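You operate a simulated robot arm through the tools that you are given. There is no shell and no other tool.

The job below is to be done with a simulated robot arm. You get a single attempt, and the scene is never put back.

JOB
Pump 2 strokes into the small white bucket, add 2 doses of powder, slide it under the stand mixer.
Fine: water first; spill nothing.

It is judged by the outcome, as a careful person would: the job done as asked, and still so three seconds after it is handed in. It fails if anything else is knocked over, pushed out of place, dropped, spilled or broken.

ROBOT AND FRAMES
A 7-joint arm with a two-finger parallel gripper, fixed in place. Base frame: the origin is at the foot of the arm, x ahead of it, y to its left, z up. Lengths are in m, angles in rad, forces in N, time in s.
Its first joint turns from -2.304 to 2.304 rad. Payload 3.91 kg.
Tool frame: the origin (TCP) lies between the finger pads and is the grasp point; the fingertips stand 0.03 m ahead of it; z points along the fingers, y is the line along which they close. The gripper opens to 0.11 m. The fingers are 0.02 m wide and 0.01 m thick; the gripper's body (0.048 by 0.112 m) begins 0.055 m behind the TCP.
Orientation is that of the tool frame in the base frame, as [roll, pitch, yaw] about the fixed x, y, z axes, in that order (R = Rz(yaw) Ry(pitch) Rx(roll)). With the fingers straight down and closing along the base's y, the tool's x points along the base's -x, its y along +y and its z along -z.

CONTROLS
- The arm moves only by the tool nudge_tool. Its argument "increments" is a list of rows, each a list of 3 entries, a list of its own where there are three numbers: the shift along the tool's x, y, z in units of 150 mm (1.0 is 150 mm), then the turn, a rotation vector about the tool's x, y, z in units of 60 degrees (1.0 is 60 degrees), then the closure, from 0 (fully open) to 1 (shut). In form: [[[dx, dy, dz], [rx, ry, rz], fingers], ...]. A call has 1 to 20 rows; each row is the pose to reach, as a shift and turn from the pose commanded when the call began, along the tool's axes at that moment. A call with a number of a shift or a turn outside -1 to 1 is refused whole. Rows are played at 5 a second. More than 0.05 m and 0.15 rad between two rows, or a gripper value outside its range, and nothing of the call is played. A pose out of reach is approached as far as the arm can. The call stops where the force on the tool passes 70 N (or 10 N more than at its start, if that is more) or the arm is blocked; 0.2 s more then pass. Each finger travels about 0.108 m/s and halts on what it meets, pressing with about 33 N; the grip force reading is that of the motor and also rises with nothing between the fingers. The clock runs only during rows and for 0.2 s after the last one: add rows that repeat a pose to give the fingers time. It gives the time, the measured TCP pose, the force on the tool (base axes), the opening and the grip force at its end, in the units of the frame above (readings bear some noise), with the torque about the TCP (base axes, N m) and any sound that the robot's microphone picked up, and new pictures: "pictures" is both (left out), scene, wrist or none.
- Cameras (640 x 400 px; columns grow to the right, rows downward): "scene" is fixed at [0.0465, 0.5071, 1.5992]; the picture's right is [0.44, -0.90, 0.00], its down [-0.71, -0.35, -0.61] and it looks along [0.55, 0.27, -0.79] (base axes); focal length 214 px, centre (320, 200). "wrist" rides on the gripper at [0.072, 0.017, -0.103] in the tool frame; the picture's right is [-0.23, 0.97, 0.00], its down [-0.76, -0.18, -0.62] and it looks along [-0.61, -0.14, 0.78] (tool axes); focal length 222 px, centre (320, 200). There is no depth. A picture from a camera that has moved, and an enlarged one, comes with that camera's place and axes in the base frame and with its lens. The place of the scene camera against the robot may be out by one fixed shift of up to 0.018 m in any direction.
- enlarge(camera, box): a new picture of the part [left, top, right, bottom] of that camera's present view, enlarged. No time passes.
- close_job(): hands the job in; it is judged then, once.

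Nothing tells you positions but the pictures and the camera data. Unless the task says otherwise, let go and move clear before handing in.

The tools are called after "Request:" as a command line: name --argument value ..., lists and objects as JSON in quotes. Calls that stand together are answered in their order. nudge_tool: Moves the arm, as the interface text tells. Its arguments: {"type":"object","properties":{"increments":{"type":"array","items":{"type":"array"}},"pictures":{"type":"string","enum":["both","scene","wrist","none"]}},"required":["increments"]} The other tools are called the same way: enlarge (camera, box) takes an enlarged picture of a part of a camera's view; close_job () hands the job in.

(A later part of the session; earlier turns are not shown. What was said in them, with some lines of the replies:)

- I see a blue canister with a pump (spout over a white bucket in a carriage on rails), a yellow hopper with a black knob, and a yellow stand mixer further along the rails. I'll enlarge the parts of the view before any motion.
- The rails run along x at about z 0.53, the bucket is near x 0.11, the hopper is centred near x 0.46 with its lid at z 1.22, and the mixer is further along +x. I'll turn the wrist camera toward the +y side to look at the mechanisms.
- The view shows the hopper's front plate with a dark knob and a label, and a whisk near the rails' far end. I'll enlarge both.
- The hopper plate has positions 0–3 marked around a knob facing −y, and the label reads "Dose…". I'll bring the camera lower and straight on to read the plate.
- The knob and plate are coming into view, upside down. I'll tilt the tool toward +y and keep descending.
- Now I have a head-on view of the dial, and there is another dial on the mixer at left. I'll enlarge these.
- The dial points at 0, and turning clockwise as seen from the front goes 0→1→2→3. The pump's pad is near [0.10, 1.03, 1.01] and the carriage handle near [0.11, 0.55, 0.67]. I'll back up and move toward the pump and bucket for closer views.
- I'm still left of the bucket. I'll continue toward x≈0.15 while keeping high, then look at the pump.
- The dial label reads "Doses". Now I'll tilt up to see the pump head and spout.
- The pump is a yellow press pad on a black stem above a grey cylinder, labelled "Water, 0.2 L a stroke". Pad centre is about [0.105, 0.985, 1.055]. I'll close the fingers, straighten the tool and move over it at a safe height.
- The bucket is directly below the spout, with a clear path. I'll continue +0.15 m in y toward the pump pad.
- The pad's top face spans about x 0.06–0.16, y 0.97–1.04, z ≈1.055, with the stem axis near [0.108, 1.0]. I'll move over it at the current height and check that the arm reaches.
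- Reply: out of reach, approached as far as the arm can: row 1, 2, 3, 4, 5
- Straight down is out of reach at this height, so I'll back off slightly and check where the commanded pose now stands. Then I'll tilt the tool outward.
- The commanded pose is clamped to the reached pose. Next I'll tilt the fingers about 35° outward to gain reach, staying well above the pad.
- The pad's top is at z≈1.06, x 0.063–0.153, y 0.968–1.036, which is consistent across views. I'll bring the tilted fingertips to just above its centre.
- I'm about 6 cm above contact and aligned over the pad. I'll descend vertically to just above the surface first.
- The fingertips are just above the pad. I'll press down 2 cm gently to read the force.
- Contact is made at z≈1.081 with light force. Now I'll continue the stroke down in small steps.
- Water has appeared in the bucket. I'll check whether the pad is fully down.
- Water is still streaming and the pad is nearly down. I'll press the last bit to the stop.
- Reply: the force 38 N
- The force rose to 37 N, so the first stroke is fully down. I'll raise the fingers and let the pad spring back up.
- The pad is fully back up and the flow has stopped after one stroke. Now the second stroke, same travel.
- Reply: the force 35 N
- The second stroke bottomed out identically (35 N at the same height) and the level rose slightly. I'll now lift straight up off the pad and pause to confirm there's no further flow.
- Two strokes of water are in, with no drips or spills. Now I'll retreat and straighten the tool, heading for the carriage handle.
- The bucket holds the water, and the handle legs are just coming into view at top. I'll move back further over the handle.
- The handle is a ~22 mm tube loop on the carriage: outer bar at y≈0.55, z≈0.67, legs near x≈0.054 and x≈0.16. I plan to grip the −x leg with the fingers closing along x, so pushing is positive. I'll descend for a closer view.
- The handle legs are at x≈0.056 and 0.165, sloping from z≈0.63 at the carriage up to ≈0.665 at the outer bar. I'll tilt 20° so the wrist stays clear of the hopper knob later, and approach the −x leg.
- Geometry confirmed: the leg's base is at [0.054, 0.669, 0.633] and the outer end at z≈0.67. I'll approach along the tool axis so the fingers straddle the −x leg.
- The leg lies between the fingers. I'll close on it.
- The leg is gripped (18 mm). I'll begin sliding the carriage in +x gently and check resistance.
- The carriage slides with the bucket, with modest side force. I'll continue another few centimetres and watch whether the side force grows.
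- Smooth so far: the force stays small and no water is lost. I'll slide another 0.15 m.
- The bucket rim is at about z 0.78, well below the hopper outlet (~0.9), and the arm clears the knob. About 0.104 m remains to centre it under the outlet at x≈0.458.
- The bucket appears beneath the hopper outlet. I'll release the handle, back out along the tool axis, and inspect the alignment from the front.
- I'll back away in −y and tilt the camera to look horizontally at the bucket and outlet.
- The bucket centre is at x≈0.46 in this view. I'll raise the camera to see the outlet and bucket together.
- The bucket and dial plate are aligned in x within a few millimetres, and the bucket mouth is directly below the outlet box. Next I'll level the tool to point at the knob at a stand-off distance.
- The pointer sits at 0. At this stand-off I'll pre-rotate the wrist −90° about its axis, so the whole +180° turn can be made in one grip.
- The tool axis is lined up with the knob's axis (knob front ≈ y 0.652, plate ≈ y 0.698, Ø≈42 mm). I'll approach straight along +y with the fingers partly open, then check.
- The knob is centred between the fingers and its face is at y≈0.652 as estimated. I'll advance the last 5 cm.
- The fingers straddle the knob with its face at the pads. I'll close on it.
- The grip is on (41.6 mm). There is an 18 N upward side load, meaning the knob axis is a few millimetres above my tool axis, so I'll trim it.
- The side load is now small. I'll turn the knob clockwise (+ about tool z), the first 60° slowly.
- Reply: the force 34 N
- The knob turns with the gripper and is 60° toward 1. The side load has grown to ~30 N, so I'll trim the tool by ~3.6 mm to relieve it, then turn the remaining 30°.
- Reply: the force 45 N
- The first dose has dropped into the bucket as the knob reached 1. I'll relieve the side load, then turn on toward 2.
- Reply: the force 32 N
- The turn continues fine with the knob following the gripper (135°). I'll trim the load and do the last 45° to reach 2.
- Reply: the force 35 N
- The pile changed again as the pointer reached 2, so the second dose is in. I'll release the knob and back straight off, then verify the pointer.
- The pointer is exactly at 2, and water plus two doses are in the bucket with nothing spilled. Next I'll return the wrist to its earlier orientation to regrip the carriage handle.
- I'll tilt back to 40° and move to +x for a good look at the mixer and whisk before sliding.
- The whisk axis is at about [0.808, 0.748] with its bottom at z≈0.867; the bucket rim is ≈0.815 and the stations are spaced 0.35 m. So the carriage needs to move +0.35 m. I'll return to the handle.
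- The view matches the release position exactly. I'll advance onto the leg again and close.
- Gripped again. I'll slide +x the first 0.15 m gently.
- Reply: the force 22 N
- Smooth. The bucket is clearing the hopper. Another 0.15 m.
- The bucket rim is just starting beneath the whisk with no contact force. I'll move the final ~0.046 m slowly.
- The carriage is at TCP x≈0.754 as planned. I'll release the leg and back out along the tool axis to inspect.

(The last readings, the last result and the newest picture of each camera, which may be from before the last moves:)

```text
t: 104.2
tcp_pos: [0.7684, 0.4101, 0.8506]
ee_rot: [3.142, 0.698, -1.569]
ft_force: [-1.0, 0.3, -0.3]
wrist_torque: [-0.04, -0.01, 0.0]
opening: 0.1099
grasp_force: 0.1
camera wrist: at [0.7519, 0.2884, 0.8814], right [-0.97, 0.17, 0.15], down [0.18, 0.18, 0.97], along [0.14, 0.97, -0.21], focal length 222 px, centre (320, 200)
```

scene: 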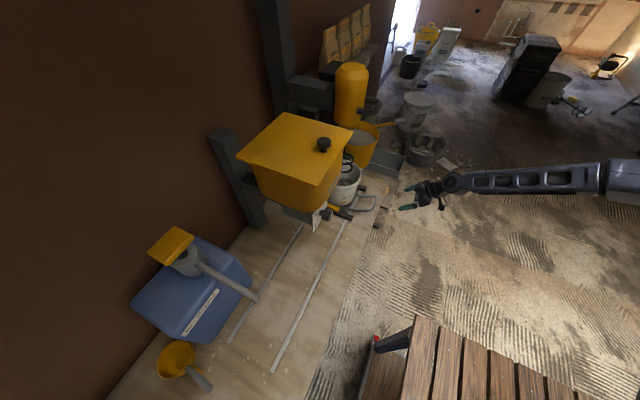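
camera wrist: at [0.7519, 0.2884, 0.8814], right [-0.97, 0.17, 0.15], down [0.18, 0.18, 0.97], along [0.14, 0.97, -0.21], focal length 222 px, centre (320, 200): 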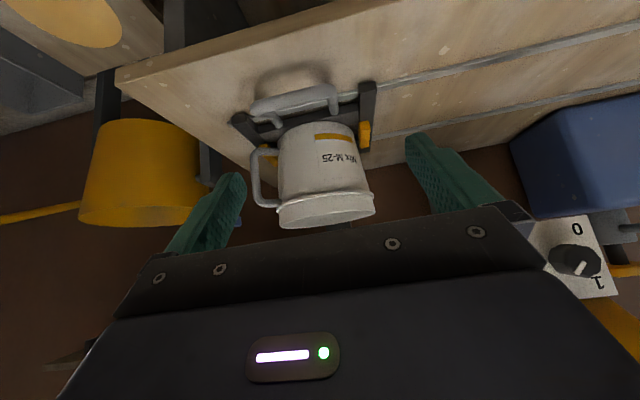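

The bucket centre measures x≈0.81, matching the whisk axis. I'll raise the camera to see whisk and bucket together.

Request:
nudge_tool --increments '[[[-0.13, 0, -0.153], [0, 0, 0], 0.0], [[-0.26, 0, -0.306], [0, 0, 0], 0.0], [[-0.39, 0, -0.46], [0, 0, 0], 0.0], [[-0.52, 0, -0.613], [0, 0, 0], 0.0], [[-0.643, 0, -0.766], [0, 0, 0], 0.0], [[-0.643, 0, -0.766], [0, 0, 0], 0.0]]' --pictures "wrist"

Request:
enlarge --camera "wrist" --box '[220, 50, 430, 230]'

Request:
enlarge --camera "scene" --box '[290, 120, 410, 240]'

```text
t: 105.6
tcp_pos: [0.7704, 0.4092, 1.0005]
ee_rot: [3.14, 0.699, -1.57]
ft_force: [-0.5, 0.7, -0.6]
wrist_torque: [0.01, -0.01, -0.03]
opening: 0.1101
grasp_force: 0.0
camera wrist: at [0.7527, 0.288, 1.0327], right [-0.97, 0.17, 0.15], down [0.18, 0.18, 0.97], along [0.14, 0.97, -0.21], focal length 222 px, centre (320, 200)
```

wrist: 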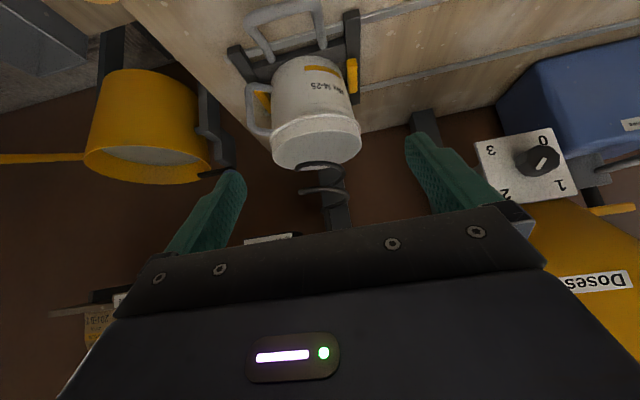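

```text
2.22 times, centred on (325, 140) of wrist
camera zoom: at [0.7527, 0.288, 1.0327], right [-0.97, 0.17, 0.15], down [0.18, 0.18, 0.97], along [0.14, 0.97, -0.21], focal length 494 px, centre (309, 333)
```

zoom: 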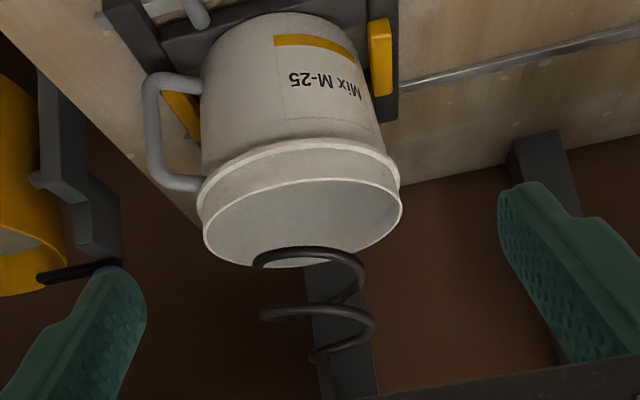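

```text
3.33 times, centred on (350, 180) of scene
camera zoom: at [0.0465, 0.5071, 1.5992], right [0.44, -0.9, 0.0], down [-0.71, -0.35, -0.61], along [0.55, 0.27, -0.79], focal length 715 px, centre (220, 267)
```

zoom: 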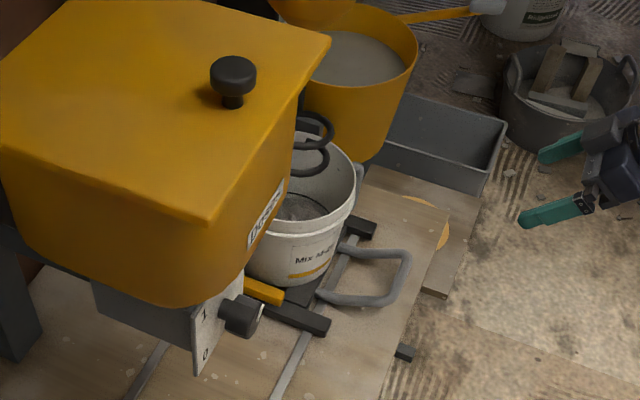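

Seen along the vertical, the whisk axis lines up with the bucket centre within ~2 mm. Last, I'll check the bench for any spill and the earlier stations.

Request:
enlarge --camera "scene" --box '[120, 190, 380, 390]'

Request:
enlarge --camera "wrist" --box '[400, 90, 640, 240]'

```text
2.00 times, centred on (250, 290) of scene
camera zoom: at [0.0465, 0.5071, 1.5992], right [0.44, -0.9, 0.0], down [-0.71, -0.35, -0.61], along [0.55, 0.27, -0.79], focal length 429 px, centre (460, 20)
```

zoom: 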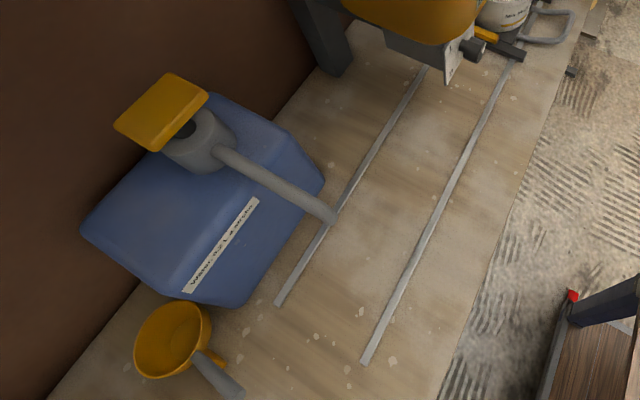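

```text
2.67 times, centred on (520, 165) of wrist
camera zoom: at [0.7527, 0.288, 1.0327], right [-0.97, 0.17, 0.15], down [0.18, 0.18, 0.97], along [0.14, 0.97, -0.21], focal length 592 px, centre (-213, 293)
```

zoom: 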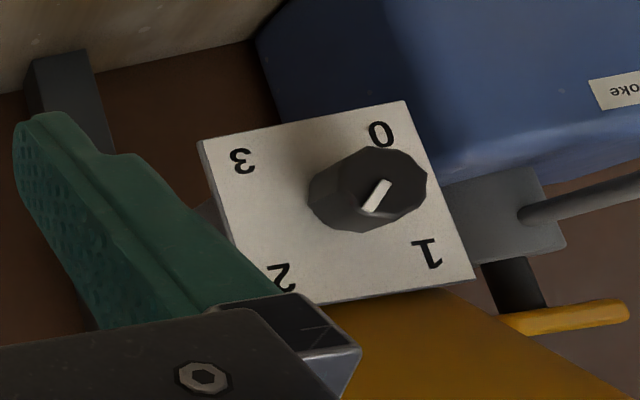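

The bench is clean: the speckles were there at the start and nothing was spilled or moved. The pump pad is back up, the dial points at 2, and the bucket is centred under the mixer's whisk with the arm clear. I'm handing in the job.

Request:
close_job

```text
The job is handed in.
```

The job is finished and handed in. The white bucket got 2 pump strokes of water first, then 2 doses of powder, and is now under the stand mixer.

- **Water:** both strokes went to the bottom stop, and the pad sprang fully back up after the first and looks fully up now.
- **Powder:** I turned the dial from 0 to 2. Powder dropped at each step, and the pointer was on 2 at the last check.
- **Position:** the bucket is centred under the whisk to within about 2 mm, as seen from the front. Its rim sits about 5 cm below the whisk.
- **Spills and other items:** I saw no spill on the bench and nothing knocked over or pushed out of place. The gripper has let go and the arm is clear.

I left the dial at 2 rather than turning it back to 0, in case that dispensed more powder. I did not touch the mixer's switch.
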